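You operate a simulated robot arm through the tools that you are given. There is no shell and no other tool.

You run a simulated robot arm. Do the job below in one go: nothing can be reset, and whatever is moved stays where it is left.

JOB
Fit the white cartridge from the small carton into the filter jug.
Fine: lift the grey cartridge out first and set it on the island; shut the carton again. Set down upright: grey filter cartridge.
Where things are to end (x, y in the base frame): grey filter cartridge within 0.06 m of [0.02, 0.86].

It is judged by the outcome, as a careful person would: the job done as asked, and still so three seconds after it is handed in. It fails if anything else is knocked over, pushed out of place, dropped, spilled or broken.

ROBOT AND FRAMES
A 7-joint arm with a two-finger parallel gripper, fixed in place. Base frame: the origin is on the floor under the middle of its stand, x ahead of it, y to its left, z up; the work surface is at about z = 0.9. Readings come in m, degrees, newtons and seconds.
It reaches about 1.247 m from its shoulder. Its first joint turns from -132.0 to 132.0 degrees. Payload 3.91 kg.
The tool frame sits at the grasp point between the pads (the TCP): z along the fingers, y along the line on which they close. The tips reach 0.03 m beyond it. Largest opening 0.11 m; finger width 0.02, thickness 0.01; the body of the gripper, 0.048 by 0.112 m, starts 0.055 m behind the TCP.
Orientation is that of the tool frame in the base frame, as a unit quaternion [w, x, y, z]. With the fingers straight down and closing along the base's y, the tool's x points along the base's -x, its y along +y and its z along -z.

CONTROLS
- The arm moves only by the tool nudge_tool. Its argument "targets" is a list of rows, each an object (a shift or turn left out is 0, a gripper value left out holds the last) with "linear": the shift along the tool's x, y, z in mm, a list of three; "dr": the turn, a rotation vector about the tool's x, y, z in degrees, a list of three. In form: [{"linear": [dx, dy, dz], "dr": [ax, ay, az]}, ...]. A call has 1 to 20 rows; each row shifts and turns the commanded pose from where the row before left it, along the tool's axes as they then stand. "fingers" is the opening, from 0 (shut) to 1 (fully open), set as the call begins (left out, the last holds). A row lasts 0.2 s, in which the tool goes at most 0.05 m and 8.6 degrees; a call with a longer step from one row to the next is refused whole, and so is a gripper value outside its range. Where a pose cannot be reached the arm comes as near as it can. A force on the tool above 40 N (or 10 N above the force at the start of the call, whichever is more), or a blocked arm, ends the call early, and 0.2 s more pass. Each finger travels about 0.108 m/s and halts on what it meets, pressing with about 22 N; the grip force reading is that of the motor and also rises with nothing between the fingers. The clock runs only during rows and for 0.2 s after the last one: add rows that do not move to give the fingers time. The reply holds the time, the measured pose of the TCP, the force on the tool along the base axes, the opening and the grip force, in the units named above and with some noise, with the torque about the TCP (base axes, N m) and any sound that the robot's microphone picked up.
- Cameras (640 x 400 px; columns grow to the right, rows downward): "scene" is fixed at [0.0494, 0.6504, 1.7016]; the picture's right is [-0.40, -0.92, 0.00], its down [-0.81, 0.35, -0.46] and it looks along [0.42, -0.19, -0.89] (base axes); focal length 214 px, centre (320, 200). "wrist" rides on the gripper at [0.072, 0.017, -0.103] in the tool frame; the picture's right is [-0.23, 0.97, 0.00], its down [-0.76, -0.18, -0.62] and it looks along [-0.61, -0.14, 0.78] (tool axes); focal length 222 px, centre (320, 200). There is no depth. A picture from a camera that has moved, and an enlarged one, comes with that camera's place and axes in the base frame and with its lens. The place of the scene camera against the robot may be out by one fixed shift of up to 0.012 m in any direction.
- grab_frame(camera): a new picture of that camera. It takes no simulated time.
- zoom(camera, box): a new picture of the part [left, top, right, bottom] of that camera's present view, enlarged. It takes no simulated time.
- sign_off(): hands the job in; it is judged then, once.

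Places have to be worked out from the pictures, the camera data and where the tool is seen. Open the gripper and draw the arm clear of the work before you hand the job in, unless the task says otherwise.

The tools are called after ">>>" as name(argument=value, ...) on one line, values as JSON. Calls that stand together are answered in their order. nudge_tool: Moves the arm, as the interface text tells. Its arguments: {"type":"object","properties":{"targets":{"type":"array","items":{"type":"object","properties":{"linear":{"type":"array","items":{"type":"number"}},"dr":{"type":"array","items":{"type":"number"}}}}},"fingers":{"type":"number"}},"required":["targets"]} The other tools are called the same way: grab_frame (camera) takes a picture; zoom (camera, box) takes an enlarged picture of a part of a camera's view; sign_off () hands the job in.

At the start:

```text
t: 0.0
ee_pos: [0.4168, 0.4368, 1.3844]
tool_rot: [0.001, 0.0, 1.0, 0.0]
contact_force: [-0.6, 0.7, -0.4]
moment: [0.01, -0.01, 0.0]
grip_width: 0.1099
grasp_force: 0.1
```

scene: 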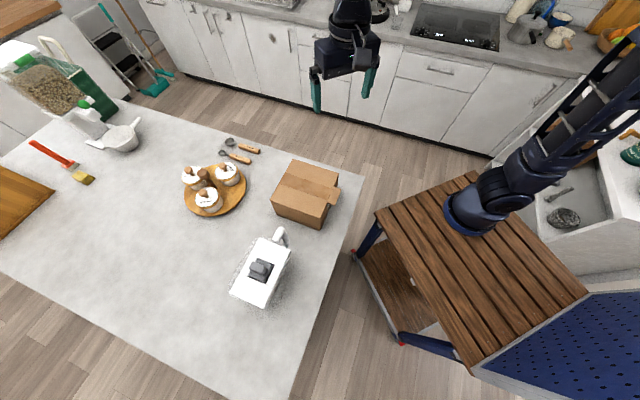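
wrist: 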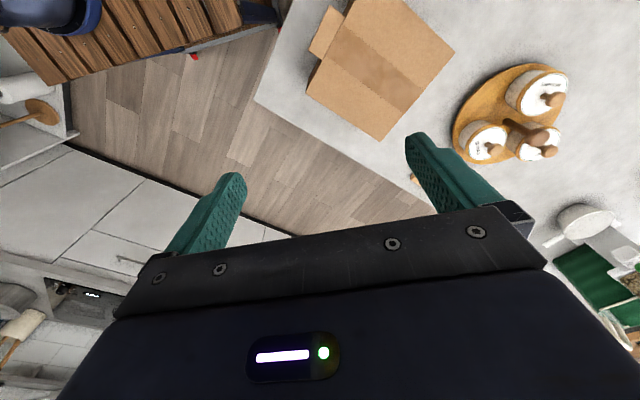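

I'll begin by looking closer at the jug, the carton and the surroundings in the fixed camera.

>>> zoom(camera="scene", box=[210, 210, 330, 320])

>>> zoom(camera="scene", box=[250, 140, 360, 240])

>>> zoom(camera="wrist", box=[280, 0, 480, 150])

```text
3.64 times, centred on (270, 265) of scene
camera zoom: at [0.0494, 0.6504, 1.7016], right [-0.4, -0.92, 0.0], down [-0.81, 0.35, -0.46], along [0.42, -0.19, -0.89], focal length 780 px, centre (502, -36)
```

zoom: 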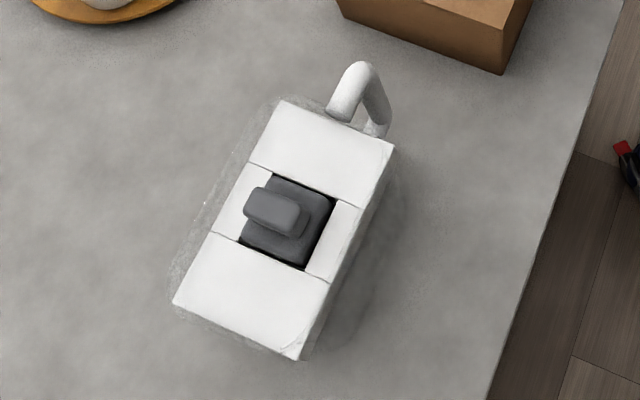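

```text
4.00 times, centred on (305, 190) of scene
camera zoom: at [0.0494, 0.6504, 1.7016], right [-0.4, -0.92, 0.0], down [-0.81, 0.35, -0.46], along [0.42, -0.19, -0.89], focal length 858 px, centre (380, 240)
```

zoom: 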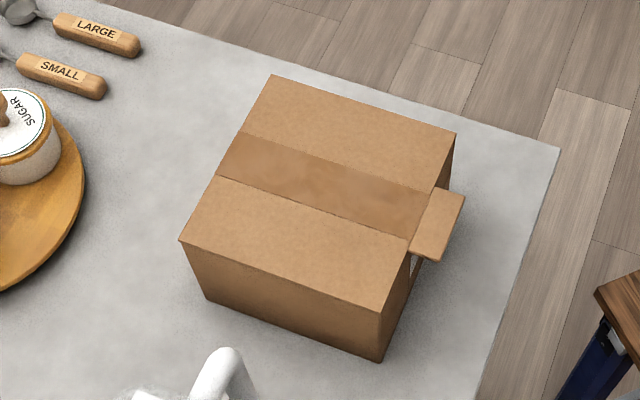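

```text
2.67 times, centred on (380, 75) of wrist
camera zoom: at [0.3448, 0.4531, 1.4895], right [0.23, 0.97, 0.0], down [0.76, -0.18, 0.62], along [0.61, -0.14, -0.78], focal length 592 px, centre (160, 533)
```

zoom: 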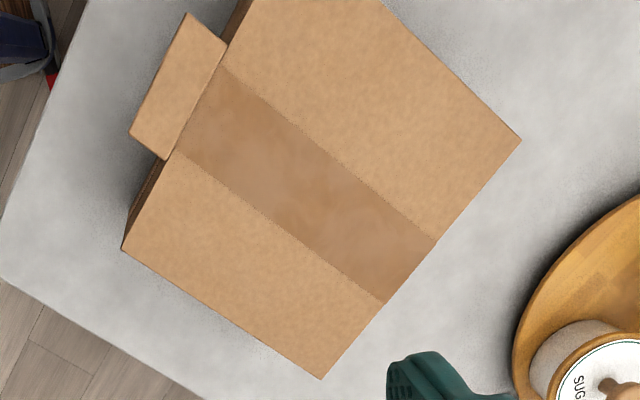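

The jug looks to be near (0.2, 0.75) and the carton near (0.44, 0.53) with its top at about z = 1.03. I move the tool high above the jug to view it from the wrist camera.

>>> nudge_tool(targets=[{"linear": [21.7, 30, 0]}, {"linear": [21.7, 30, 0]}, {"linear": [21.7, 30, 0]}, {"linear": [21.7, 30, 0]}, {"linear": [21.7, 30, 0]}, {"linear": [21.7, 30, 0]}, {"linear": [21.7, 30, 0]}, {"linear": [21.7, 30, 0]}, {"linear": [21.7, 30, 0]}, {"linear": [21.7, 30, 0]}, {"linear": [0, 0, 0]}])

>>> grab_frame(camera="wrist")

>>> grab_frame(camera="scene")

```text
t: 2.4
ee_pos: [0.1986, 0.7367, 1.3861]
tool_rot: [0.0, 0.0, 1.0, 0.0]
contact_force: [0.3, 0.9, 1.0]
moment: [0.0, 0.03, 0.01]
grip_width: 0.1098
grasp_force: 0.0
```

```text
taken
camera wrist: at [0.1271, 0.7529, 1.49], right [0.23, 0.97, 0.0], down [0.76, -0.18, 0.62], along [0.61, -0.14, -0.78], focal length 222 px, centre (320, 200)
```

wrist: 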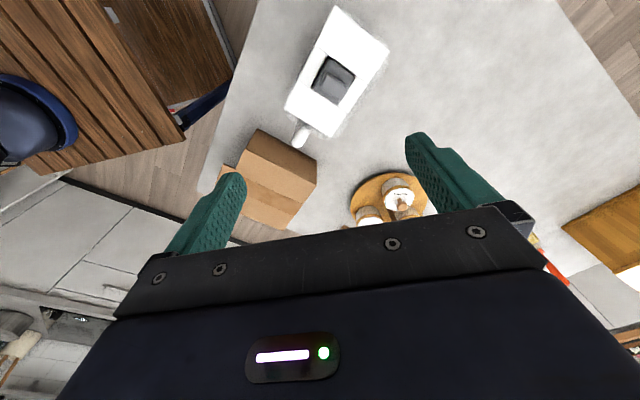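

```text
taken
```

scene: 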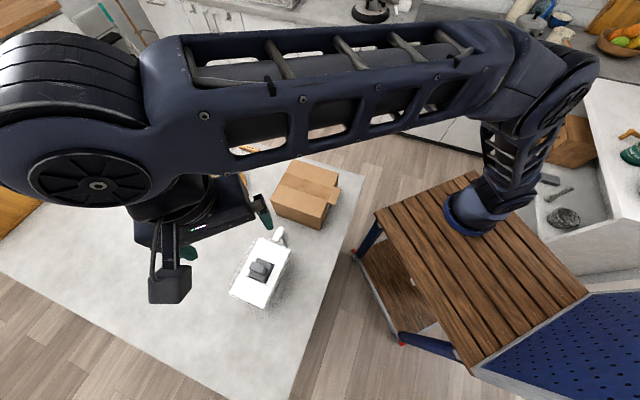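

>>> zoom(camera="wrist", box=[270, 0, 400, 150])

```text
2.67 times, centred on (335, 75) of wrist
camera zoom: at [0.1271, 0.7529, 1.49], right [0.23, 0.97, 0.0], down [0.76, -0.18, 0.62], along [0.61, -0.14, -0.78], focal length 592 px, centre (280, 533)
```

zoom: 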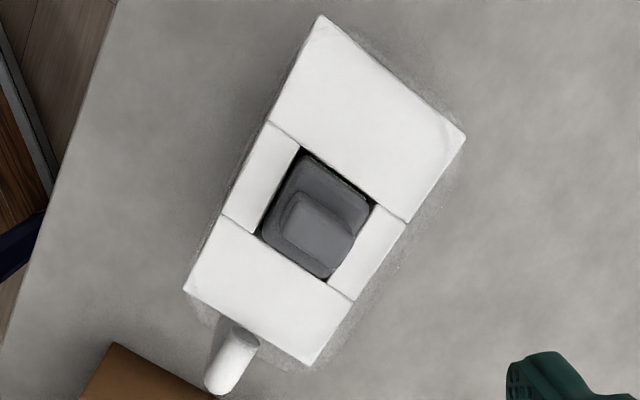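

>>> zoom(camera="wrist", box=[312, 45, 362, 110])

>>> zoom(camera="scene", box=[240, 245, 290, 290])

>>> zoom(camera="wrist", box=[200, 100, 360, 230])

```text
6.15 times, centred on (337, 78) of wrist
camera zoom: at [0.1271, 0.7529, 1.49], right [0.23, 0.97, 0.0], down [0.76, -0.18, 0.62], along [0.61, -0.14, -0.78], focal length 1367 px, centre (215, 954)
```

zoom: 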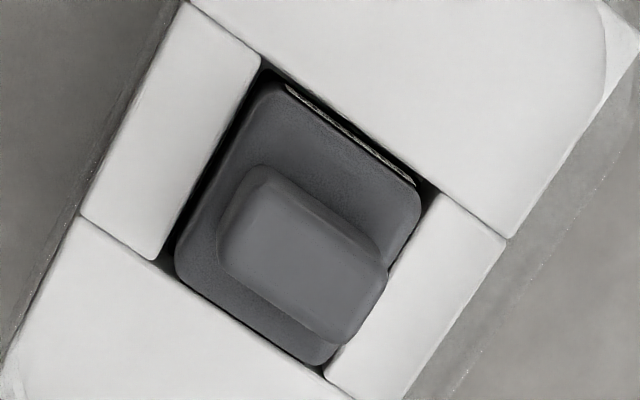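

```text
8.89 times, centred on (265, 268) of scene
camera zoom: at [0.0494, 0.6504, 1.7016], right [-0.4, -0.92, 0.0], down [-0.81, 0.35, -0.46], along [0.42, -0.19, -0.89], focal length 1906 px, centre (809, -400)
```

zoom: 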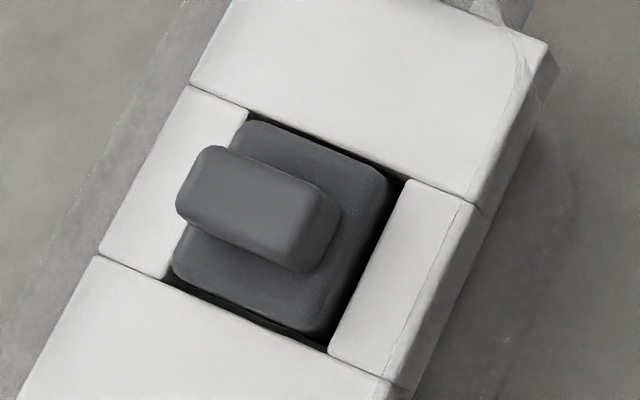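

```text
3.08 times, centred on (280, 165) of wrist
camera zoom: at [0.1271, 0.7529, 1.49], right [0.23, 0.97, 0.0], down [0.76, -0.18, 0.62], along [0.61, -0.14, -0.78], focal length 684 px, centre (443, 308)
```

zoom: 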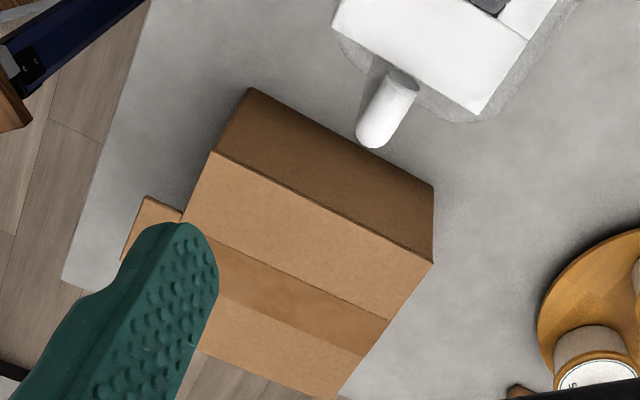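

The jug top is at z ≈ 1.075, centred near (0.208, 0.758) and turned 45°. The grey cartridge's knob top is at about z = 1.117, with its long axis along (1,1). I centre over it, turn the gripper 45° so it closes across the knob's short side, and come down part way for a better look.

>>> nudge_tool(targets=[{"linear": [-9, 21, 0]}, {"dr": [0, 0, -7.5]}, {"dr": [0, 0, -7.5]}, {"dr": [0, 0, -7.5]}, {"dr": [0, 0, -7.5]}, {"dr": [0, 0, -7.5]}, {"dr": [0, 0, -7.5]}, {"linear": [0, 0, 40]}, {"linear": [0, 0, 40]}, {"linear": [0, 0, 20]}, {"linear": [0, 0, 0]}])

>>> grab_frame(camera="wrist")

```text
t: 4.8
ee_pos: [0.2091, 0.7577, 1.2857]
tool_rot: [0.0, -0.383, 0.924, 0.0]
contact_force: [0.4, 0.1, -1.0]
moment: [0.0, 0.04, -0.03]
grip_width: 0.11
grasp_force: 0.0
```

```text
taken
camera wrist: at [0.1461, 0.7186, 1.3901], right [-0.53, 0.85, 0.0], down [0.66, 0.41, 0.62], along [0.53, 0.33, -0.78], focal length 222 px, centre (320, 200)
```

wrist: 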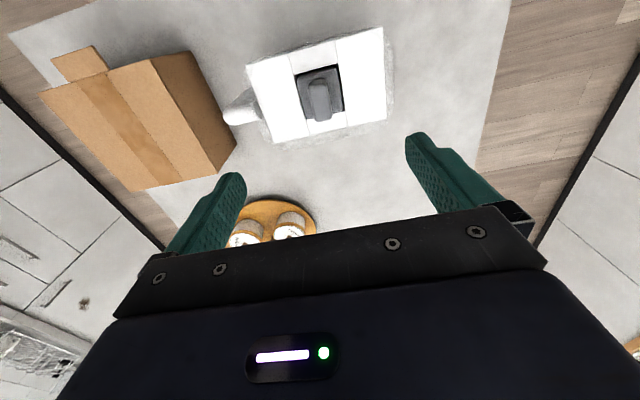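

>>> zoom(camera="wrist", box=[230, 20, 400, 150])

>>> zoom(camera="wrist", box=[30, 30, 260, 200])

>>> zoom(camera="wrist", box=[285, 55, 355, 130])

```text
3.08 times, centred on (315, 85) of wrist
camera zoom: at [0.1461, 0.7186, 1.3901], right [-0.53, 0.85, 0.0], down [0.66, 0.41, 0.62], along [0.53, 0.33, -0.78], focal length 684 px, centre (335, 554)
```

zoom: 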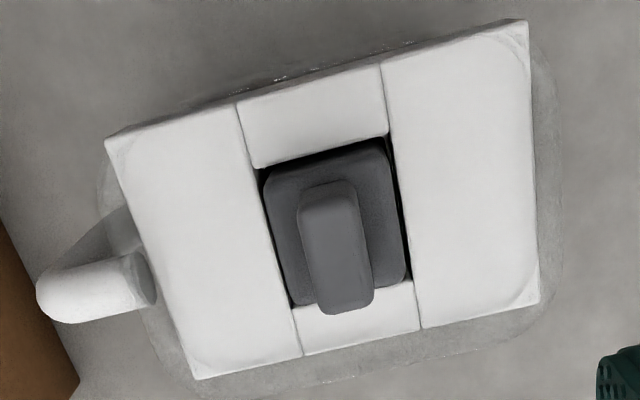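

```text
2.35 times, centred on (145, 115) of wrist
camera zoom: at [0.1461, 0.7186, 1.3901], right [-0.53, 0.85, 0.0], down [0.66, 0.41, 0.62], along [0.53, 0.33, -0.78], focal length 523 px, centre (732, 400)
```

zoom: 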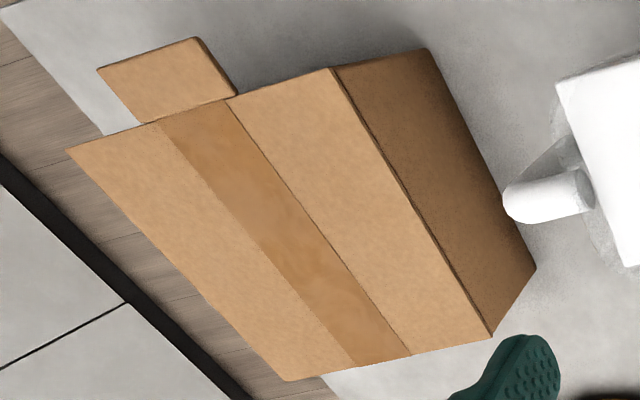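

```text
5.33 times, centred on (320, 92) of wrist
camera zoom: at [0.1461, 0.7186, 1.3901], right [-0.53, 0.85, 0.0], down [0.66, 0.41, 0.62], along [0.53, 0.33, -0.78], focal length 1185 px, centre (320, 773)
```

zoom: 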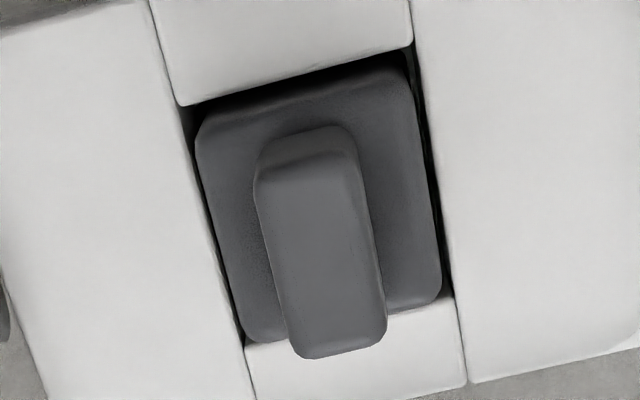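

Wrist triangulation puts the jug's yaw at 45° (within half a degree), the opening centre at (0.208, 0.758) and the knob about 22 mm wide, so I am aligned. I descend to z ≈ 1.12 with the fingers half open, straddling the knob.

>>> nudge_tool(targets=[{"linear": [0, 0, 40]}, {"linear": [0, 0, 40]}, {"linear": [0, 0, 40]}, {"linear": [0, 0, 25]}, {"linear": [0, 0, 15]}, {"linear": [0, 0, 5]}, {"linear": [0, 0, 0]}], fingers=0.5)

>>> grab_frame(camera="wrist")

```text
t: 6.4
ee_pos: [0.2103, 0.7582, 1.1199]
tool_rot: [0.0, -0.382, 0.924, 0.001]
contact_force: [-0.4, 0.6, -0.3]
moment: [-0.01, 0.0, -0.02]
grip_width: 0.0554
grasp_force: 0.2
```

```text
taken
camera wrist: at [0.1472, 0.7182, 1.2241], right [-0.53, 0.85, 0.0], down [0.66, 0.41, 0.62], along [0.53, 0.33, -0.78], focal length 222 px, centre (320, 200)
```

wrist: 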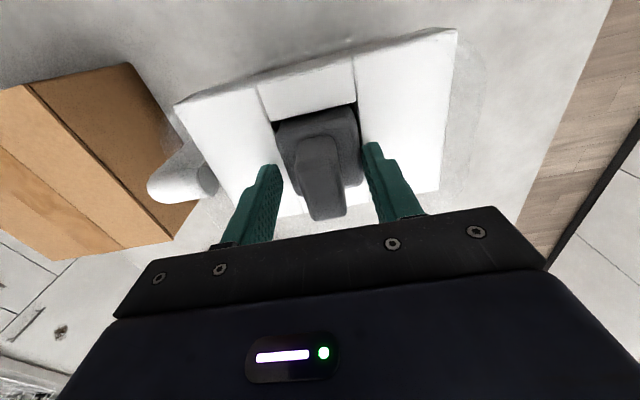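

The fingers straddle the knob evenly with no contact force, so I close on it.

>>> nudge_tool(targets=[{"linear": [0, 0, 0]}, {"linear": [0, 0, 0]}, {"linear": [0, 0, 0]}, {"linear": [0, 0, 0]}], fingers=0)

>>> zoom(camera="wrist", box=[200, 60, 440, 240])

```text
t: 7.4
ee_pos: [0.2094, 0.7577, 1.1196]
tool_rot: [0.0, -0.383, 0.924, 0.0]
contact_force: [-0.2, -0.3, 0.2]
moment: [0.05, 0.05, 0.04]
grip_width: 0.0495
grasp_force: 21.6
```

```text
2.22 times, centred on (320, 150) of wrist
camera zoom: at [0.1471, 0.7182, 1.2242], right [-0.53, 0.85, 0.0], down [0.66, 0.41, 0.62], along [0.53, 0.33, -0.78], focal length 494 px, centre (320, 311)
```

zoom: 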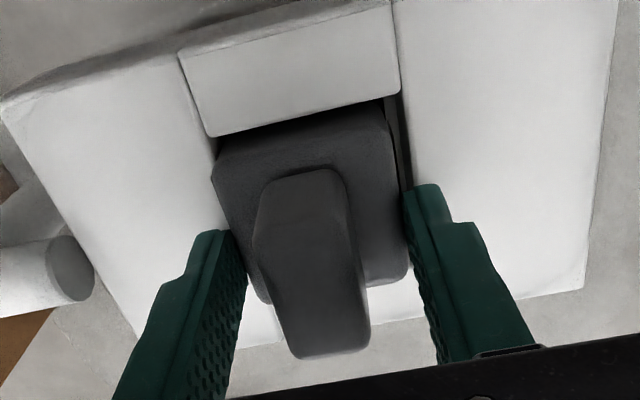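

The grip stopped at 49.5 mm, so the tips are on the edge of the cap (its top is near z = 1.093) rather than on the knob. I open, rise about 7 mm and close again on the knob itself.

>>> nudge_tool(targets=[{"linear": [0, 0, 0]}, {"linear": [0, 0, -7]}, {"linear": [0, 0, 0]}], fingers=0.6)

>>> nudge_tool(targets=[{"linear": [0, 0, 0]}, {"linear": [0, 0, 0]}, {"linear": [0, 0, 0]}, {"linear": [0, 0, 0]}], fingers=0)

>>> zoom(camera="wrist", box=[200, 60, 440, 240])

```text
t: 8.2
ee_pos: [0.2099, 0.7585, 1.1277]
tool_rot: [0.0, -0.383, 0.924, -0.001]
contact_force: [-1.3, -0.4, 0.0]
moment: [-0.01, 0.0, -0.02]
grip_width: 0.0661
grasp_force: 0.1
```

```text
t: 9.2
ee_pos: [0.2094, 0.7585, 1.1264]
tool_rot: [0.0, -0.382, 0.924, 0.0]
contact_force: [0.0, -0.1, 0.1]
moment: [0.02, 0.09, 0.02]
grip_width: 0.0496
grasp_force: 22.4
```

```text
2.22 times, centred on (320, 150) of wrist
camera zoom: at [0.1471, 0.7189, 1.2314], right [-0.53, 0.85, 0.0], down [0.66, 0.41, 0.62], along [0.53, 0.33, -0.78], focal length 494 px, centre (320, 311)
```

zoom: 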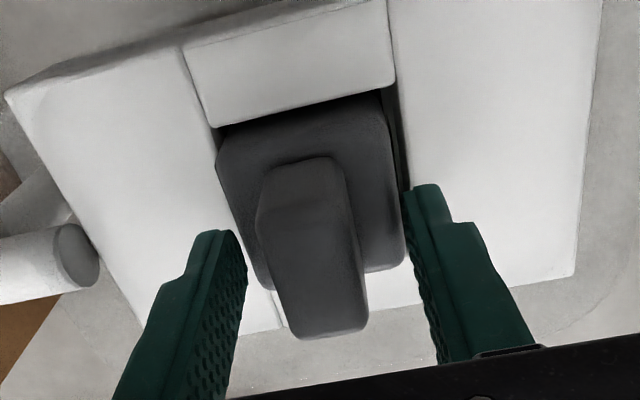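

Still 49.6 mm, so the cap top must be nearer z = 1.10, and comparing the two views puts the knob's top near 1.13. I open, rise another 9 mm and close again.

>>> nudge_tool(targets=[{"linear": [0, 0, 0]}, {"linear": [0, 0, -9]}, {"linear": [0, 0, 0]}], fingers=0.6)

>>> nudge_tool(targets=[{"linear": [0, 0, 0]}, {"linear": [0, 0, 0]}, {"linear": [0, 0, 0]}, {"linear": [0, 0, 0]}], fingers=0)

>>> zoom(camera="wrist", box=[200, 60, 440, 240])

```text
t: 10.0
ee_pos: [0.209, 0.7573, 1.1367]
tool_rot: [0.0, -0.383, 0.924, 0.0]
contact_force: [-0.8, 1.0, 0.1]
moment: [0.0, -0.03, -0.01]
grip_width: 0.0661
grasp_force: 0.1
```

```text
t: 11.0
ee_pos: [0.2103, 0.7594, 1.1371]
tool_rot: [0.0, -0.383, 0.924, 0.0]
contact_force: [1.0, 1.1, 0.8]
moment: [0.02, -0.01, 0.0]
grip_width: 0.0217
grasp_force: 21.9
```

```text
2.22 times, centred on (320, 150) of wrist
camera zoom: at [0.1464, 0.7185, 1.2405], right [-0.53, 0.85, 0.0], down [0.66, 0.41, 0.62], along [0.53, 0.33, -0.78], focal length 494 px, centre (320, 311)
```

zoom: 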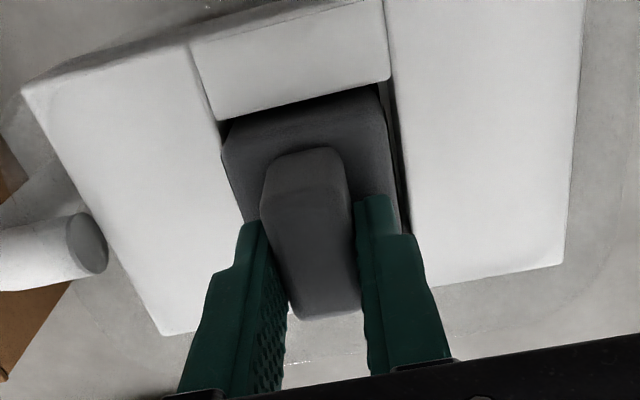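

The grip is now on the knob (21.7 mm). I lift slowly, watching the force.

>>> nudge_tool(targets=[{"linear": [0, 0, -5]}, {"linear": [0, 0, -5]}, {"linear": [0, 0, -10]}, {"linear": [0, 0, -10]}, {"linear": [0, 0, 0]}])

>>> grab_frame(camera="wrist")

```text
t: 12.2
ee_pos: [0.2095, 0.7569, 1.1655]
tool_rot: [0.0, -0.383, 0.924, 0.0]
contact_force: [-0.6, 0.9, 0.6]
moment: [0.03, -0.01, -0.05]
grip_width: 0.0
grasp_force: 22.1
```

```text
taken
camera wrist: at [0.1464, 0.7173, 1.27], right [-0.53, 0.85, 0.0], down [0.66, 0.41, 0.62], along [0.53, 0.33, -0.78], focal length 222 px, centre (320, 200)
```

wrist: 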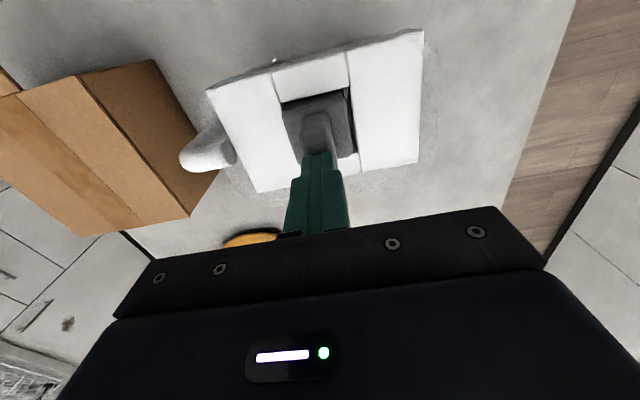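

The fingers slipped off the knob. I check that nothing has moved.

>>> zoom(camera="wrist", box=[200, 20, 440, 200])

>>> zoom(camera="scene", box=[210, 210, 330, 320])

```text
2.22 times, centred on (320, 110) of wrist
camera zoom: at [0.1464, 0.7173, 1.27], right [-0.53, 0.85, 0.0], down [0.66, 0.41, 0.62], along [0.53, 0.33, -0.78], focal length 494 px, centre (320, 400)
```

zoom: 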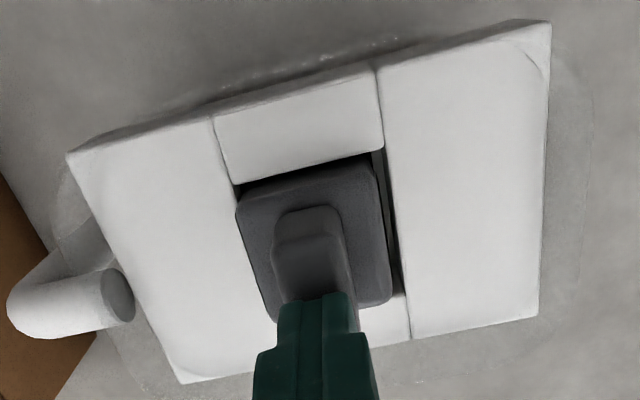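

```text
3.64 times, centred on (270, 265) of scene
camera zoom: at [0.0494, 0.6504, 1.7016], right [-0.4, -0.92, 0.0], down [-0.81, 0.35, -0.46], along [0.42, -0.19, -0.89], focal length 780 px, centre (502, -36)
```

zoom: 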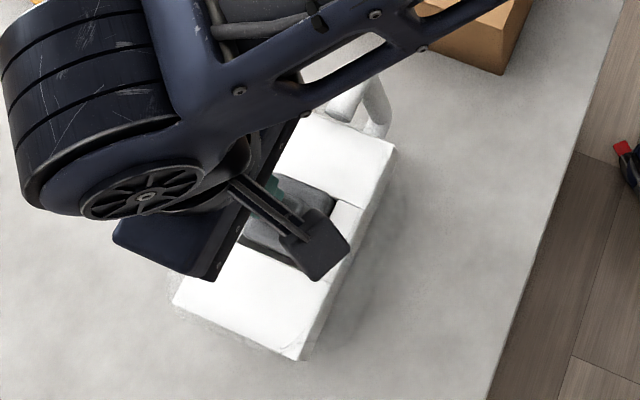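

The cartridge is still seated and the jug has not moved. The knob grip was shallow, so I will grip the cap lower down (sides at 49.5 mm, tips just above the jug top) and pull in small steps while reading the force.

>>> nudge_tool(targets=[{"linear": [0, 0, 0]}, {"linear": [0, 0, 0]}, {"linear": [0, 0, 0]}, {"linear": [0, 0, 0]}, {"linear": [0, 0, 25]}, {"linear": [0, 0, 20]}, {"linear": [0, 0, 9]}, {"linear": [0, 0, 0]}], fingers=0.65)

>>> nudge_tool(targets=[{"linear": [0, 0, 0]}, {"linear": [0, 0, 0]}, {"linear": [0, 0, 0]}], fingers=0)

>>> zoom(camera="wrist", box=[200, 60, 440, 240])

```text
t: 14.1
ee_pos: [0.2099, 0.7583, 1.1148]
tool_rot: [0.002, -0.383, 0.924, 0.002]
contact_force: [-1.9, -3.5, 7.6]
moment: [-0.34, -0.16, -0.16]
grip_width: 0.0723
grasp_force: 1.0
stopped in row 8: the force on the tool passed its limit at 42 N (the readings are from after the stop); the commanded pose is now the measured one
```

```text
t: 14.9
ee_pos: [0.2104, 0.7587, 1.1145]
tool_rot: [0.002, -0.382, 0.924, 0.002]
contact_force: [-3.2, 4.9, 13.6]
moment: [-0.15, -0.08, 0.02]
grip_width: 0.0493
grasp_force: 22.1
```

```text
2.22 times, centred on (320, 150) of wrist
camera zoom: at [0.147, 0.7182, 1.2192], right [-0.53, 0.85, 0.0], down [0.66, 0.41, 0.63], along [0.53, 0.33, -0.78], focal length 494 px, centre (320, 311)
```

zoom: 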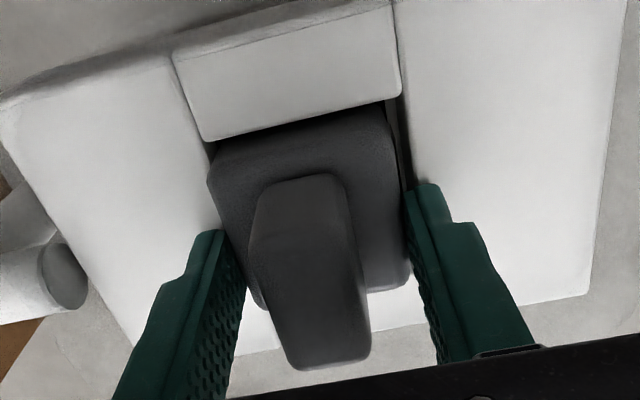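

The fingertips touched the jug's top at tip z ≈ 1.0845, so the jug top is a centimetre higher than I estimated. The cap is now gripped at 49.3 mm with good overlap, so I lift a few millimetres at a time.

>>> nudge_tool(targets=[{"linear": [0, 0, -2]}, {"linear": [0, 0, -2]}])

>>> nudge_tool(targets=[{"linear": [0, 0, -2]}, {"linear": [0, 0, -2]}])

>>> nudge_tool(targets=[{"linear": [0, 0, -3]}, {"linear": [0, 0, -3]}])

>>> zoom(camera="wrist", box=[200, 60, 440, 240])

```text
t: 15.5
ee_pos: [0.2111, 0.7573, 1.1175]
tool_rot: [0.002, -0.383, 0.924, 0.002]
contact_force: [0.3, -0.1, 0.4]
moment: [0.0, 0.03, -0.02]
grip_width: 0.0494
grasp_force: 21.6
```

```text
t: 16.1
ee_pos: [0.2101, 0.7578, 1.1218]
tool_rot: [0.002, -0.382, 0.924, 0.003]
contact_force: [-0.4, 0.6, -0.9]
moment: [0.02, 0.02, 0.02]
grip_width: 0.0496
grasp_force: 22.3
```

```text
t: 16.7
ee_pos: [0.2095, 0.7596, 1.1289]
tool_rot: [0.001, -0.383, 0.924, 0.002]
contact_force: [0.2, -0.5, -1.2]
moment: [0.01, -0.02, -0.03]
grip_width: 0.0495
grasp_force: 22.1
```

```text
2.22 times, centred on (320, 150) of wrist
camera zoom: at [0.1469, 0.7179, 1.2324], right [-0.53, 0.85, 0.0], down [0.66, 0.41, 0.63], along [0.53, 0.33, -0.78], focal length 494 px, centre (320, 311)
```

zoom: 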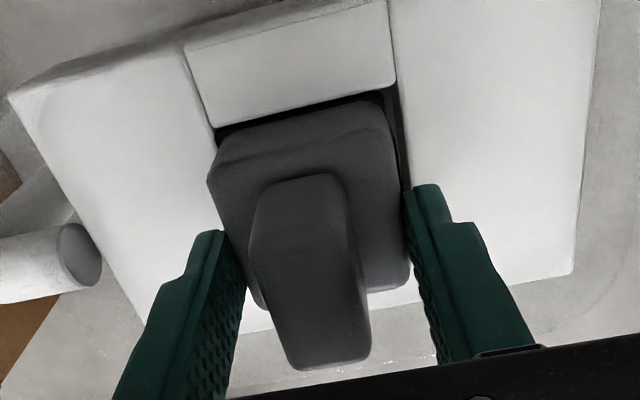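

The cartridge now rises with the gripper with almost no resistance. I continue straight up to clear the jug.

>>> nudge_tool(targets=[{"linear": [0, 0, -10]}, {"linear": [0, 0, -10]}, {"linear": [0, 0, -10]}, {"linear": [0, 0, -10]}, {"linear": [0, 0, -15]}, {"linear": [0, 0, -15]}])

>>> grab_frame(camera="wrist")

>>> grab_frame(camera="scene")

```text
t: 18.1
ee_pos: [0.2099, 0.7592, 1.1969]
tool_rot: [0.002, -0.383, 0.924, 0.003]
contact_force: [-0.3, 0.0, -1.3]
moment: [-0.01, 0.04, -0.01]
grip_width: 0.0495
grasp_force: 22.4
```

```text
taken
camera wrist: at [0.1473, 0.7186, 1.3016], right [-0.53, 0.85, 0.0], down [0.66, 0.41, 0.63], along [0.53, 0.33, -0.78], focal length 222 px, centre (320, 200)
```

wrist: 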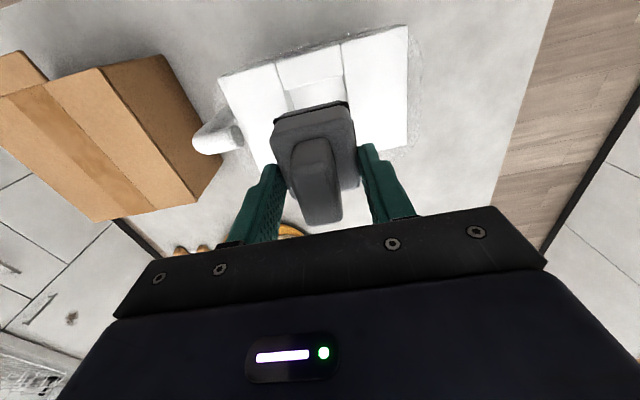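

```text
taken
```

scene: 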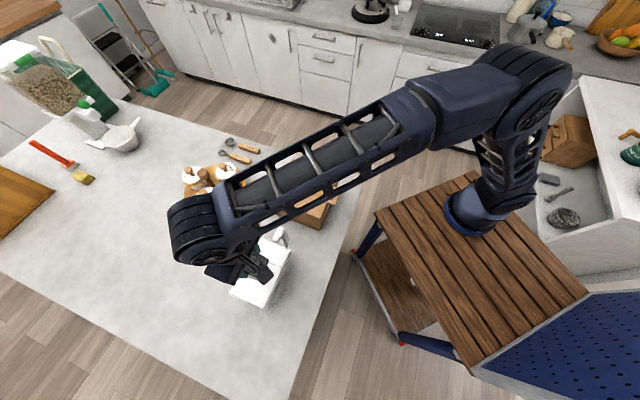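

It is out by about 80 mm and still clean; I raise further so that its bottom clears the jug.

>>> nudge_tool(targets=[{"linear": [0, 0, -20]}, {"linear": [0, 0, -20]}, {"linear": [0, 0, -20]}, {"linear": [0, 0, -20]}, {"linear": [0, 0, -20]}, {"linear": [0, 0, 0]}])

>>> grab_frame(camera="wrist")

>>> zoom(camera="scene", box=[170, 180, 330, 320])

```text
t: 19.5
ee_pos: [0.2104, 0.758, 1.2984]
tool_rot: [0.0, -0.383, 0.924, 0.002]
contact_force: [-0.1, 0.3, -1.3]
moment: [0.01, 0.01, -0.03]
grip_width: 0.0494
grasp_force: 22.4
```

```text
taken
camera wrist: at [0.1471, 0.7173, 1.403], right [-0.53, 0.85, 0.0], down [0.66, 0.41, 0.63], along [0.53, 0.33, -0.78], focal length 222 px, centre (320, 200)
```

wrist: 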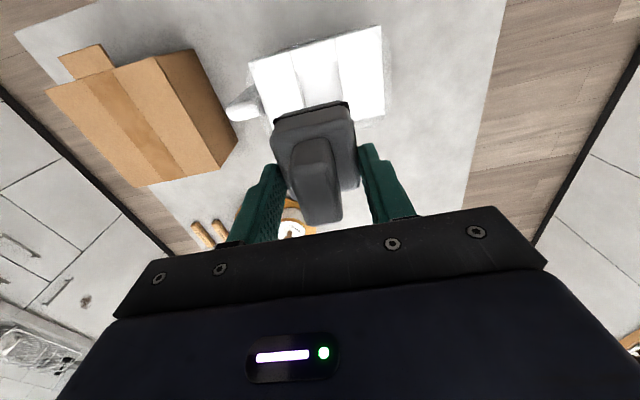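

```text
2.86 times, centred on (250, 250) of scene
camera zoom: at [0.0494, 0.6504, 1.7016], right [-0.4, -0.92, 0.0], down [-0.81, 0.35, -0.46], along [0.42, -0.19, -0.89], focal length 613 px, centre (520, 57)
```

zoom: 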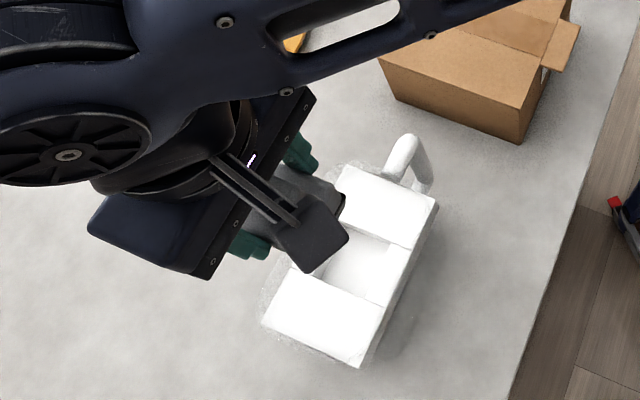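

>>> zoom(camera="wrist", box=[230, 20, 400, 150])

>>> zoom(camera="wrist", box=[255, 85, 375, 235])

```text
3.08 times, centred on (315, 85) of wrist
camera zoom: at [0.1471, 0.7173, 1.403], right [-0.53, 0.85, 0.0], down [0.66, 0.41, 0.63], along [0.53, 0.33, -0.78], focal length 684 px, centre (335, 554)
```

zoom: 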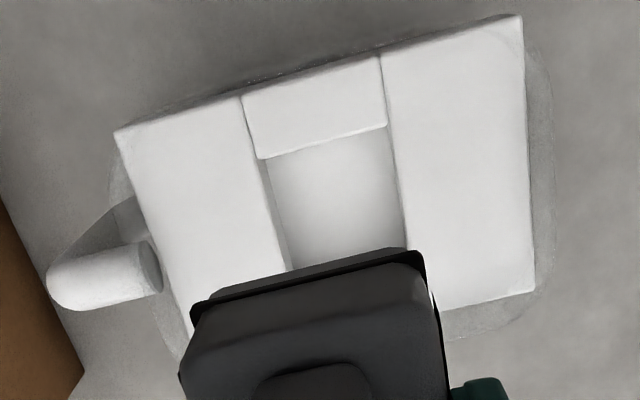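

```text
2.67 times, centred on (315, 160) of wrist
camera zoom: at [0.1471, 0.7173, 1.403], right [-0.53, 0.85, 0.0], down [0.66, 0.41, 0.63], along [0.53, 0.33, -0.78], focal length 592 px, centre (333, 307)
```

zoom: 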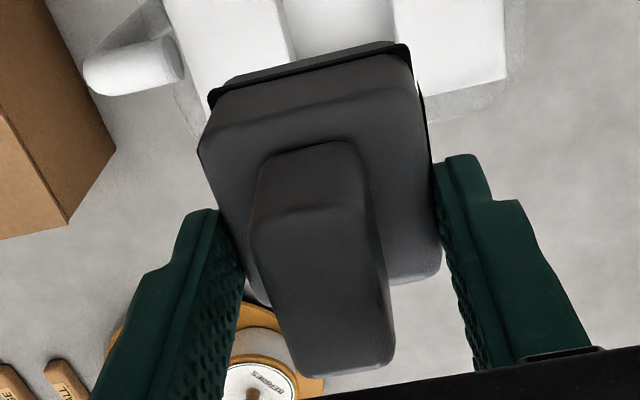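

The grey cartridge looks about 55 mm tall with a dark rim at its base, and it is held squarely. I carry it across to (0.02, 0.86), staying high.

>>> nudge_tool(targets=[{"linear": [10.4, 34.4, 0]}, {"linear": [10.4, 34.4, 0]}, {"linear": [10.4, 34.4, 0]}, {"linear": [10.4, 34.4, 0]}, {"linear": [10.4, 34.4, 0]}, {"linear": [10.4, 34.4, 0]}, {"linear": [0, 0, 0]}, {"linear": [0, 0, 0]}])

>>> grab_frame(camera="wrist")

>>> grab_frame(camera="scene")

```text
t: 21.3
ee_pos: [0.0187, 0.8528, 1.2978]
tool_rot: [0.002, -0.382, 0.924, 0.003]
contact_force: [-0.1, 0.3, -1.2]
moment: [0.0, 0.01, -0.01]
grip_width: 0.0495
grasp_force: 21.6
out of reach, approached as far as the arm can: row 6
```

```text
taken
camera wrist: at [-0.0438, 0.8124, 1.4019], right [-0.53, 0.85, 0.0], down [0.66, 0.41, 0.63], along [0.53, 0.33, -0.78], focal length 222 px, centre (320, 200)
```

wrist: 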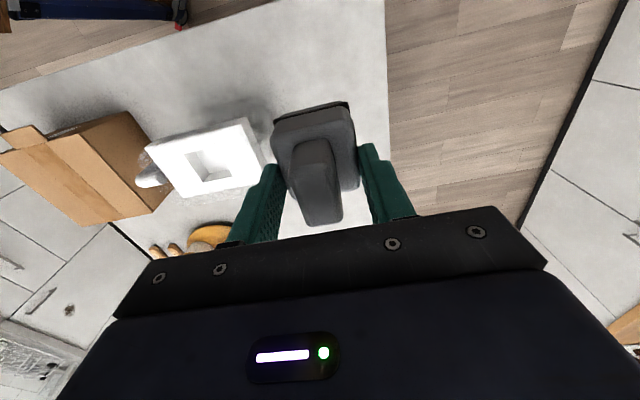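

```text
taken
```

scene: 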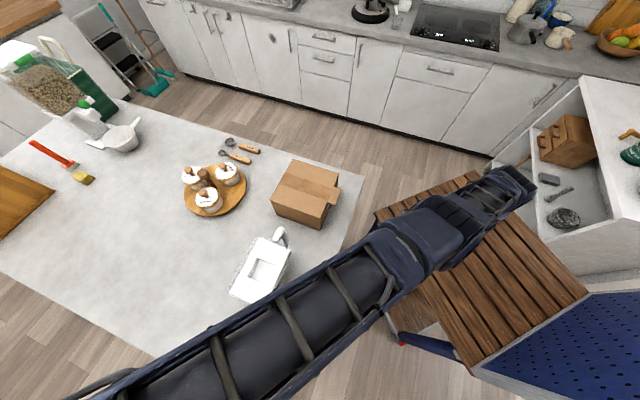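

The arm is at its reach limit here at this height, but (0.019, 0.853) is well within tolerance. I ease back about 12 mm toward the base and lower to z ≈ 1.09.

>>> nudge_tool(targets=[{"linear": [8.5, -8.5, 0]}, {"linear": [0, 0, 30]}, {"linear": [0, 0, 35]}, {"linear": [0, 0, 35]}, {"linear": [0, 0, 35]}, {"linear": [0, 0, 35]}, {"linear": [0, 0, 35]}, {"linear": [0, 0, 0]}])

>>> grab_frame(camera="wrist")

>>> grab_frame(camera="scene")

```text
t: 23.1
ee_pos: [0.0193, 0.8403, 1.0945]
tool_rot: [0.002, -0.383, 0.924, 0.003]
contact_force: [0.1, 0.6, -0.5]
moment: [0.04, -0.02, 0.01]
grip_width: 0.0494
grasp_force: 21.7
```

```text
taken
camera wrist: at [-0.0431, 0.8001, 1.1978], right [-0.53, 0.85, 0.0], down [0.66, 0.41, 0.63], along [0.53, 0.33, -0.78], focal length 222 px, centre (320, 200)
```

wrist: 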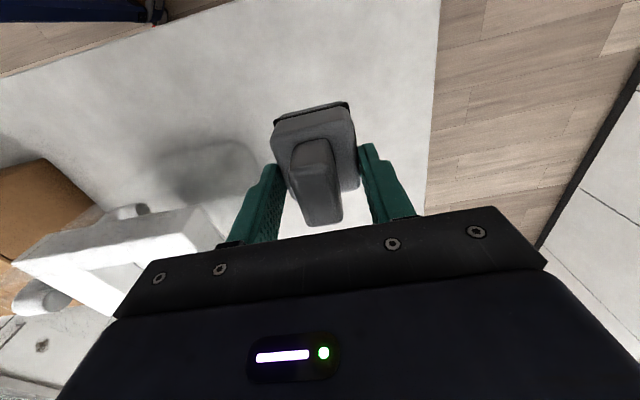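

```text
taken
```

scene: 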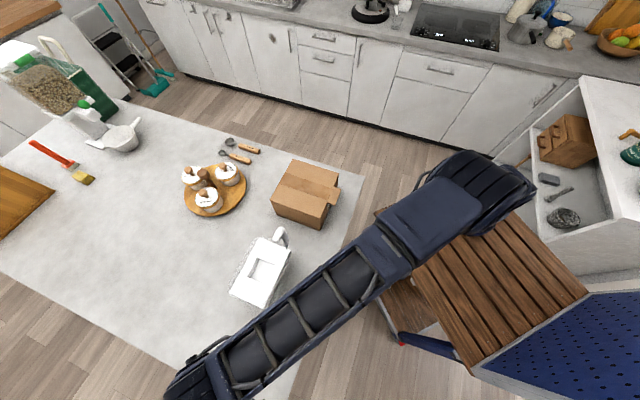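

Clear path below; the shadow shows it is still well above the surface. I lower to about z = 1.0, then take smaller steps.

>>> nudge_tool(targets=[{"linear": [0, 0, 25]}, {"linear": [0, 0, 25]}, {"linear": [0, 0, 25]}, {"linear": [0, 0, 10]}, {"linear": [0, 0, 0]}])

>>> grab_frame(camera="wrist")

>>> grab_frame(camera="scene")

```text
t: 24.3
ee_pos: [0.0211, 0.842, 1.008]
tool_rot: [0.002, -0.383, 0.924, 0.003]
contact_force: [0.6, 1.2, -0.4]
moment: [-0.01, 0.0, 0.01]
grip_width: 0.0493
grasp_force: 21.9
```

```text
taken
camera wrist: at [-0.0428, 0.8017, 1.1119], right [-0.53, 0.85, 0.0], down [0.66, 0.41, 0.63], along [0.53, 0.33, -0.78], focal length 222 px, centre (320, 200)
```

wrist: 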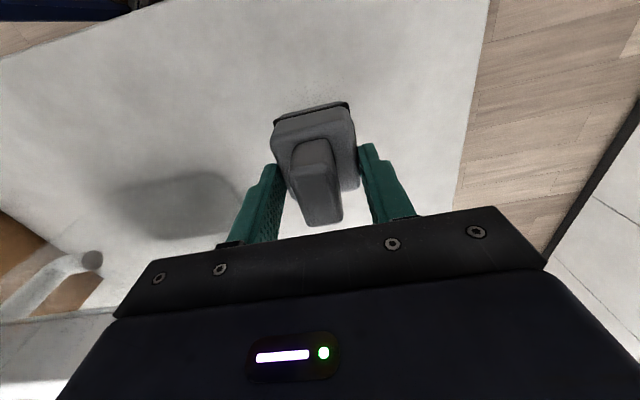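

```text
taken
```

scene: 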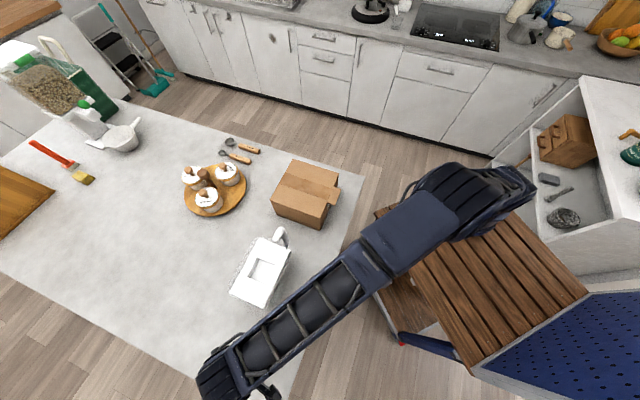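

No contact yet; I go down in small steps until the force shows the base touching.

>>> nudge_tool(targets=[{"linear": [0, 0, 8]}, {"linear": [0, 0, 8]}, {"linear": [0, 0, 4]}])

>>> nudge_tool(targets=[{"linear": [0, 0, 4]}, {"linear": [0, 0, 4]}])

>>> zoom(camera="wrist", box=[230, 60, 400, 190])

```text
t: 25.1
ee_pos: [0.0203, 0.8428, 0.9884]
tool_rot: [0.001, -0.382, 0.924, 0.003]
contact_force: [0.6, 1.2, -0.8]
moment: [0.04, -0.03, 0.0]
grip_width: 0.0495
grasp_force: 22.7
```

```text
t: 25.7
ee_pos: [0.0198, 0.8407, 0.9795]
tool_rot: [0.002, -0.382, 0.924, 0.002]
contact_force: [-0.1, 0.3, -1.1]
moment: [-0.02, 0.02, -0.01]
grip_width: 0.0493
grasp_force: 21.7
```

```text
3.08 times, centred on (315, 125) of wrist
camera zoom: at [-0.0429, 0.8014, 1.0842], right [-0.53, 0.85, 0.0], down [0.66, 0.41, 0.63], along [0.53, 0.33, -0.78], focal length 684 px, centre (335, 431)
```

zoom: 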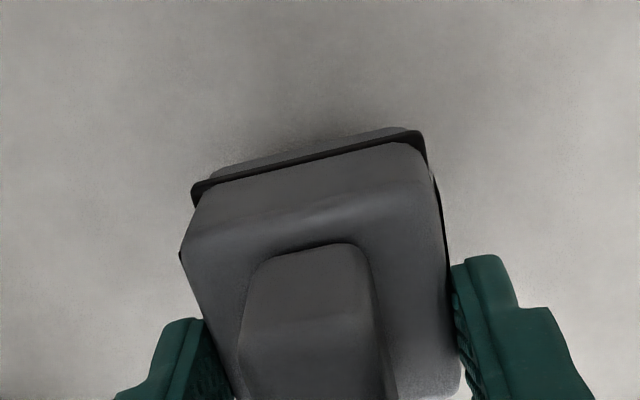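

>>> nudge_tool(targets=[{"linear": [0, 0, 3]}, {"linear": [0, 0, 3]}])

>>> nudge_tool(targets=[{"linear": [0, 0, 2]}, {"linear": [0, 0, 2]}])

>>> zoom(camera="wrist", box=[230, 60, 400, 190])

```text
t: 26.3
ee_pos: [0.0209, 0.8413, 0.975]
tool_rot: [0.002, -0.383, 0.924, 0.001]
contact_force: [-0.1, -0.4, 0.3]
moment: [0.01, 0.0, 0.01]
grip_width: 0.0491
grasp_force: 22.1
```

```text
t: 26.9
ee_pos: [0.0205, 0.8411, 0.9702]
tool_rot: [0.002, -0.383, 0.924, 0.003]
contact_force: [0.4, -0.6, -1.7]
moment: [-0.01, 0.02, -0.02]
grip_width: 0.0496
grasp_force: 22.6
```

```text
3.08 times, centred on (315, 125) of wrist
camera zoom: at [-0.0424, 0.8016, 1.0742], right [-0.53, 0.85, 0.0], down [0.66, 0.41, 0.63], along [0.53, 0.33, -0.78], focal length 684 px, centre (335, 431)
```

zoom: 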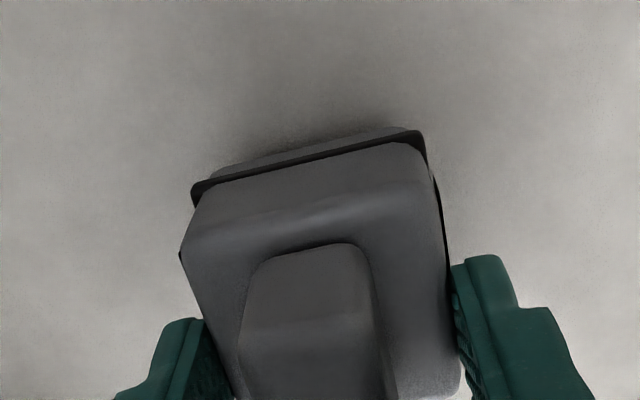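

>>> nudge_tool(targets=[{"linear": [0, 0, 2]}, {"linear": [0, 0, 2]}])

>>> nudge_tool(targets=[{"linear": [0, 0, 2]}, {"linear": [0, 0, 2]}])

>>> zoom(camera="wrist", box=[230, 60, 400, 190])

```text
t: 27.5
ee_pos: [0.0216, 0.8415, 0.9668]
tool_rot: [0.002, -0.383, 0.924, 0.002]
contact_force: [-1.0, 0.3, 0.1]
moment: [0.0, 0.01, 0.0]
grip_width: 0.0494
grasp_force: 22.4
```

```text
t: 28.1
ee_pos: [0.02, 0.842, 0.9621]
tool_rot: [0.002, -0.383, 0.924, 0.002]
contact_force: [0.2, -0.4, -1.1]
moment: [0.02, 0.01, 0.03]
grip_width: 0.0494
grasp_force: 22.4
```

```text
3.08 times, centred on (315, 125) of wrist
camera zoom: at [-0.0428, 0.8016, 1.0664], right [-0.53, 0.85, 0.0], down [0.66, 0.41, 0.63], along [0.53, 0.33, -0.78], focal length 684 px, centre (335, 431)
```

zoom: 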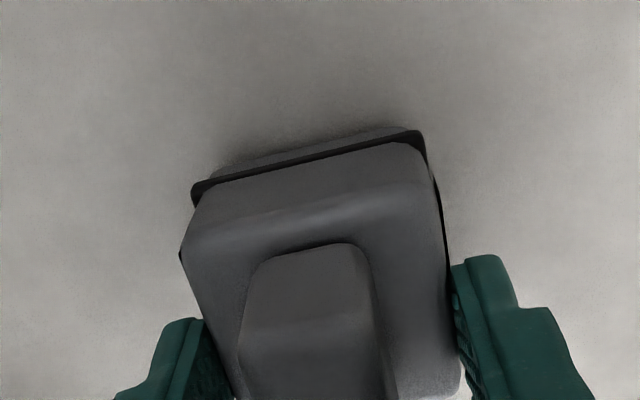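

The contact shadow is closing up but there's no force yet, so I continue in small steps.

>>> nudge_tool(targets=[{"linear": [0, 0, 2]}, {"linear": [0, 0, 2]}])

>>> nudge_tool(targets=[{"linear": [0, 0, 1.5]}, {"linear": [0, 0, 1.5]}])

>>> nudge_tool(targets=[{"linear": [0, 0, 1.5]}, {"linear": [0, 0, 1.5]}])

>>> zoom(camera="wrist", box=[230, 60, 400, 190])

```text
t: 28.7
ee_pos: [0.0199, 0.8405, 0.9592]
tool_rot: [0.002, -0.384, 0.923, 0.003]
contact_force: [1.3, -1.9, 9.1]
moment: [-0.28, -0.22, 0.03]
grip_width: 0.0493
grasp_force: 22.4
```

```text
t: 29.3
ee_pos: [0.0196, 0.8413, 0.9572]
tool_rot: [0.001, -0.383, 0.924, 0.004]
contact_force: [-1.5, 3.3, 19.6]
moment: [0.05, -0.02, -0.02]
grip_width: 0.0498
grasp_force: 22.2
```

```text
t: 29.9
ee_pos: [0.0198, 0.8426, 0.9527]
tool_rot: [0.001, -0.383, 0.924, 0.003]
contact_force: [-1.1, 5.7, 19.0]
moment: [0.11, 0.02, -0.03]
grip_width: 0.0497
grasp_force: 22.3
```

```text
3.08 times, centred on (315, 125) of wrist
camera zoom: at [-0.043, 0.8011, 1.057], right [-0.53, 0.85, 0.0], down [0.66, 0.41, 0.63], along [0.53, 0.33, -0.78], focal length 684 px, centre (335, 431)
```

zoom: 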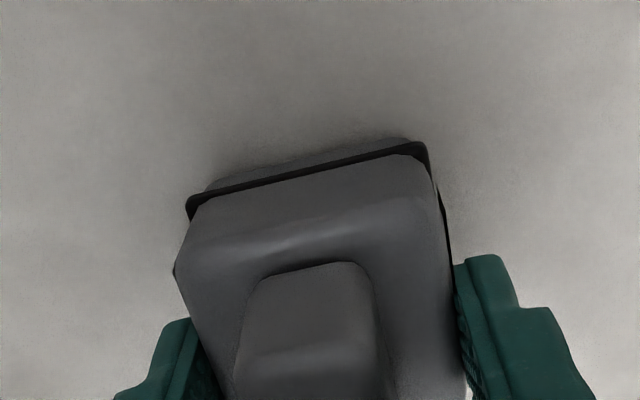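

It touched down at TCP z ≈ 0.959, and the pads have since slid a few millimetres down the cap, so it is resting on the island. I open the fingers, wait, then rise straight up.

>>> nudge_tool(targets=[{"linear": [0, 0, 0]}, {"linear": [0, 0, 0]}, {"linear": [0, 0, 0]}], fingers=0.75)

>>> grab_frame(camera="wrist")

```text
t: 30.7
ee_pos: [0.0199, 0.841, 0.9521]
tool_rot: [0.002, -0.382, 0.924, 0.001]
contact_force: [0.6, 0.6, 1.0]
moment: [0.0, -0.02, 0.03]
grip_width: 0.0824
grasp_force: 0.0
```

```text
taken
camera wrist: at [-0.043, 0.8012, 1.0563], right [-0.53, 0.85, 0.0], down [0.66, 0.41, 0.63], along [0.53, 0.33, -0.78], focal length 222 px, centre (320, 200)
```

wrist: 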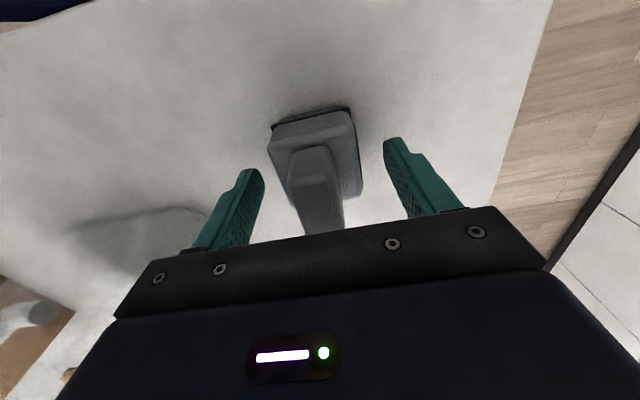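

The grey cartridge stands upright and free of the fingers. I rise straight up.

>>> nudge_tool(targets=[{"linear": [0, 0, -15]}, {"linear": [0, 0, -25]}, {"linear": [0, 0, -35]}, {"linear": [0, 0, -40]}, {"linear": [0, 0, -40]}, {"linear": [0, 0, -40]}, {"linear": [0, 0, -40]}, {"linear": [0, 0, -20]}, {"linear": [0, 0, 0]}])

>>> grab_frame(camera="wrist")

```text
t: 32.7
ee_pos: [0.0203, 0.8413, 1.2059]
tool_rot: [0.002, -0.383, 0.924, 0.003]
contact_force: [0.7, -0.5, 0.6]
moment: [-0.01, 0.01, 0.04]
grip_width: 0.0827
grasp_force: 0.1
```

```text
taken
camera wrist: at [-0.0425, 0.8006, 1.31], right [-0.53, 0.85, 0.0], down [0.66, 0.41, 0.63], along [0.53, 0.33, -0.78], focal length 222 px, centre (320, 200)
```

wrist: 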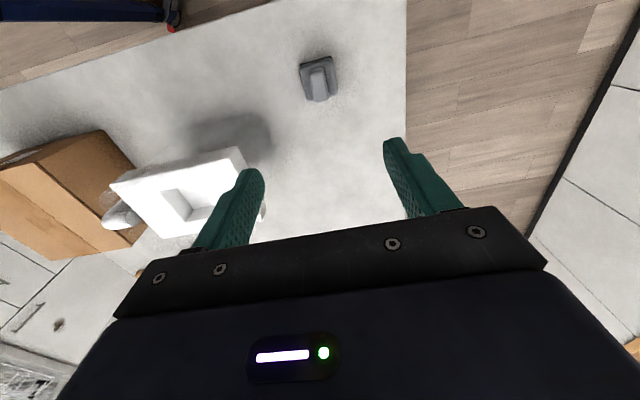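

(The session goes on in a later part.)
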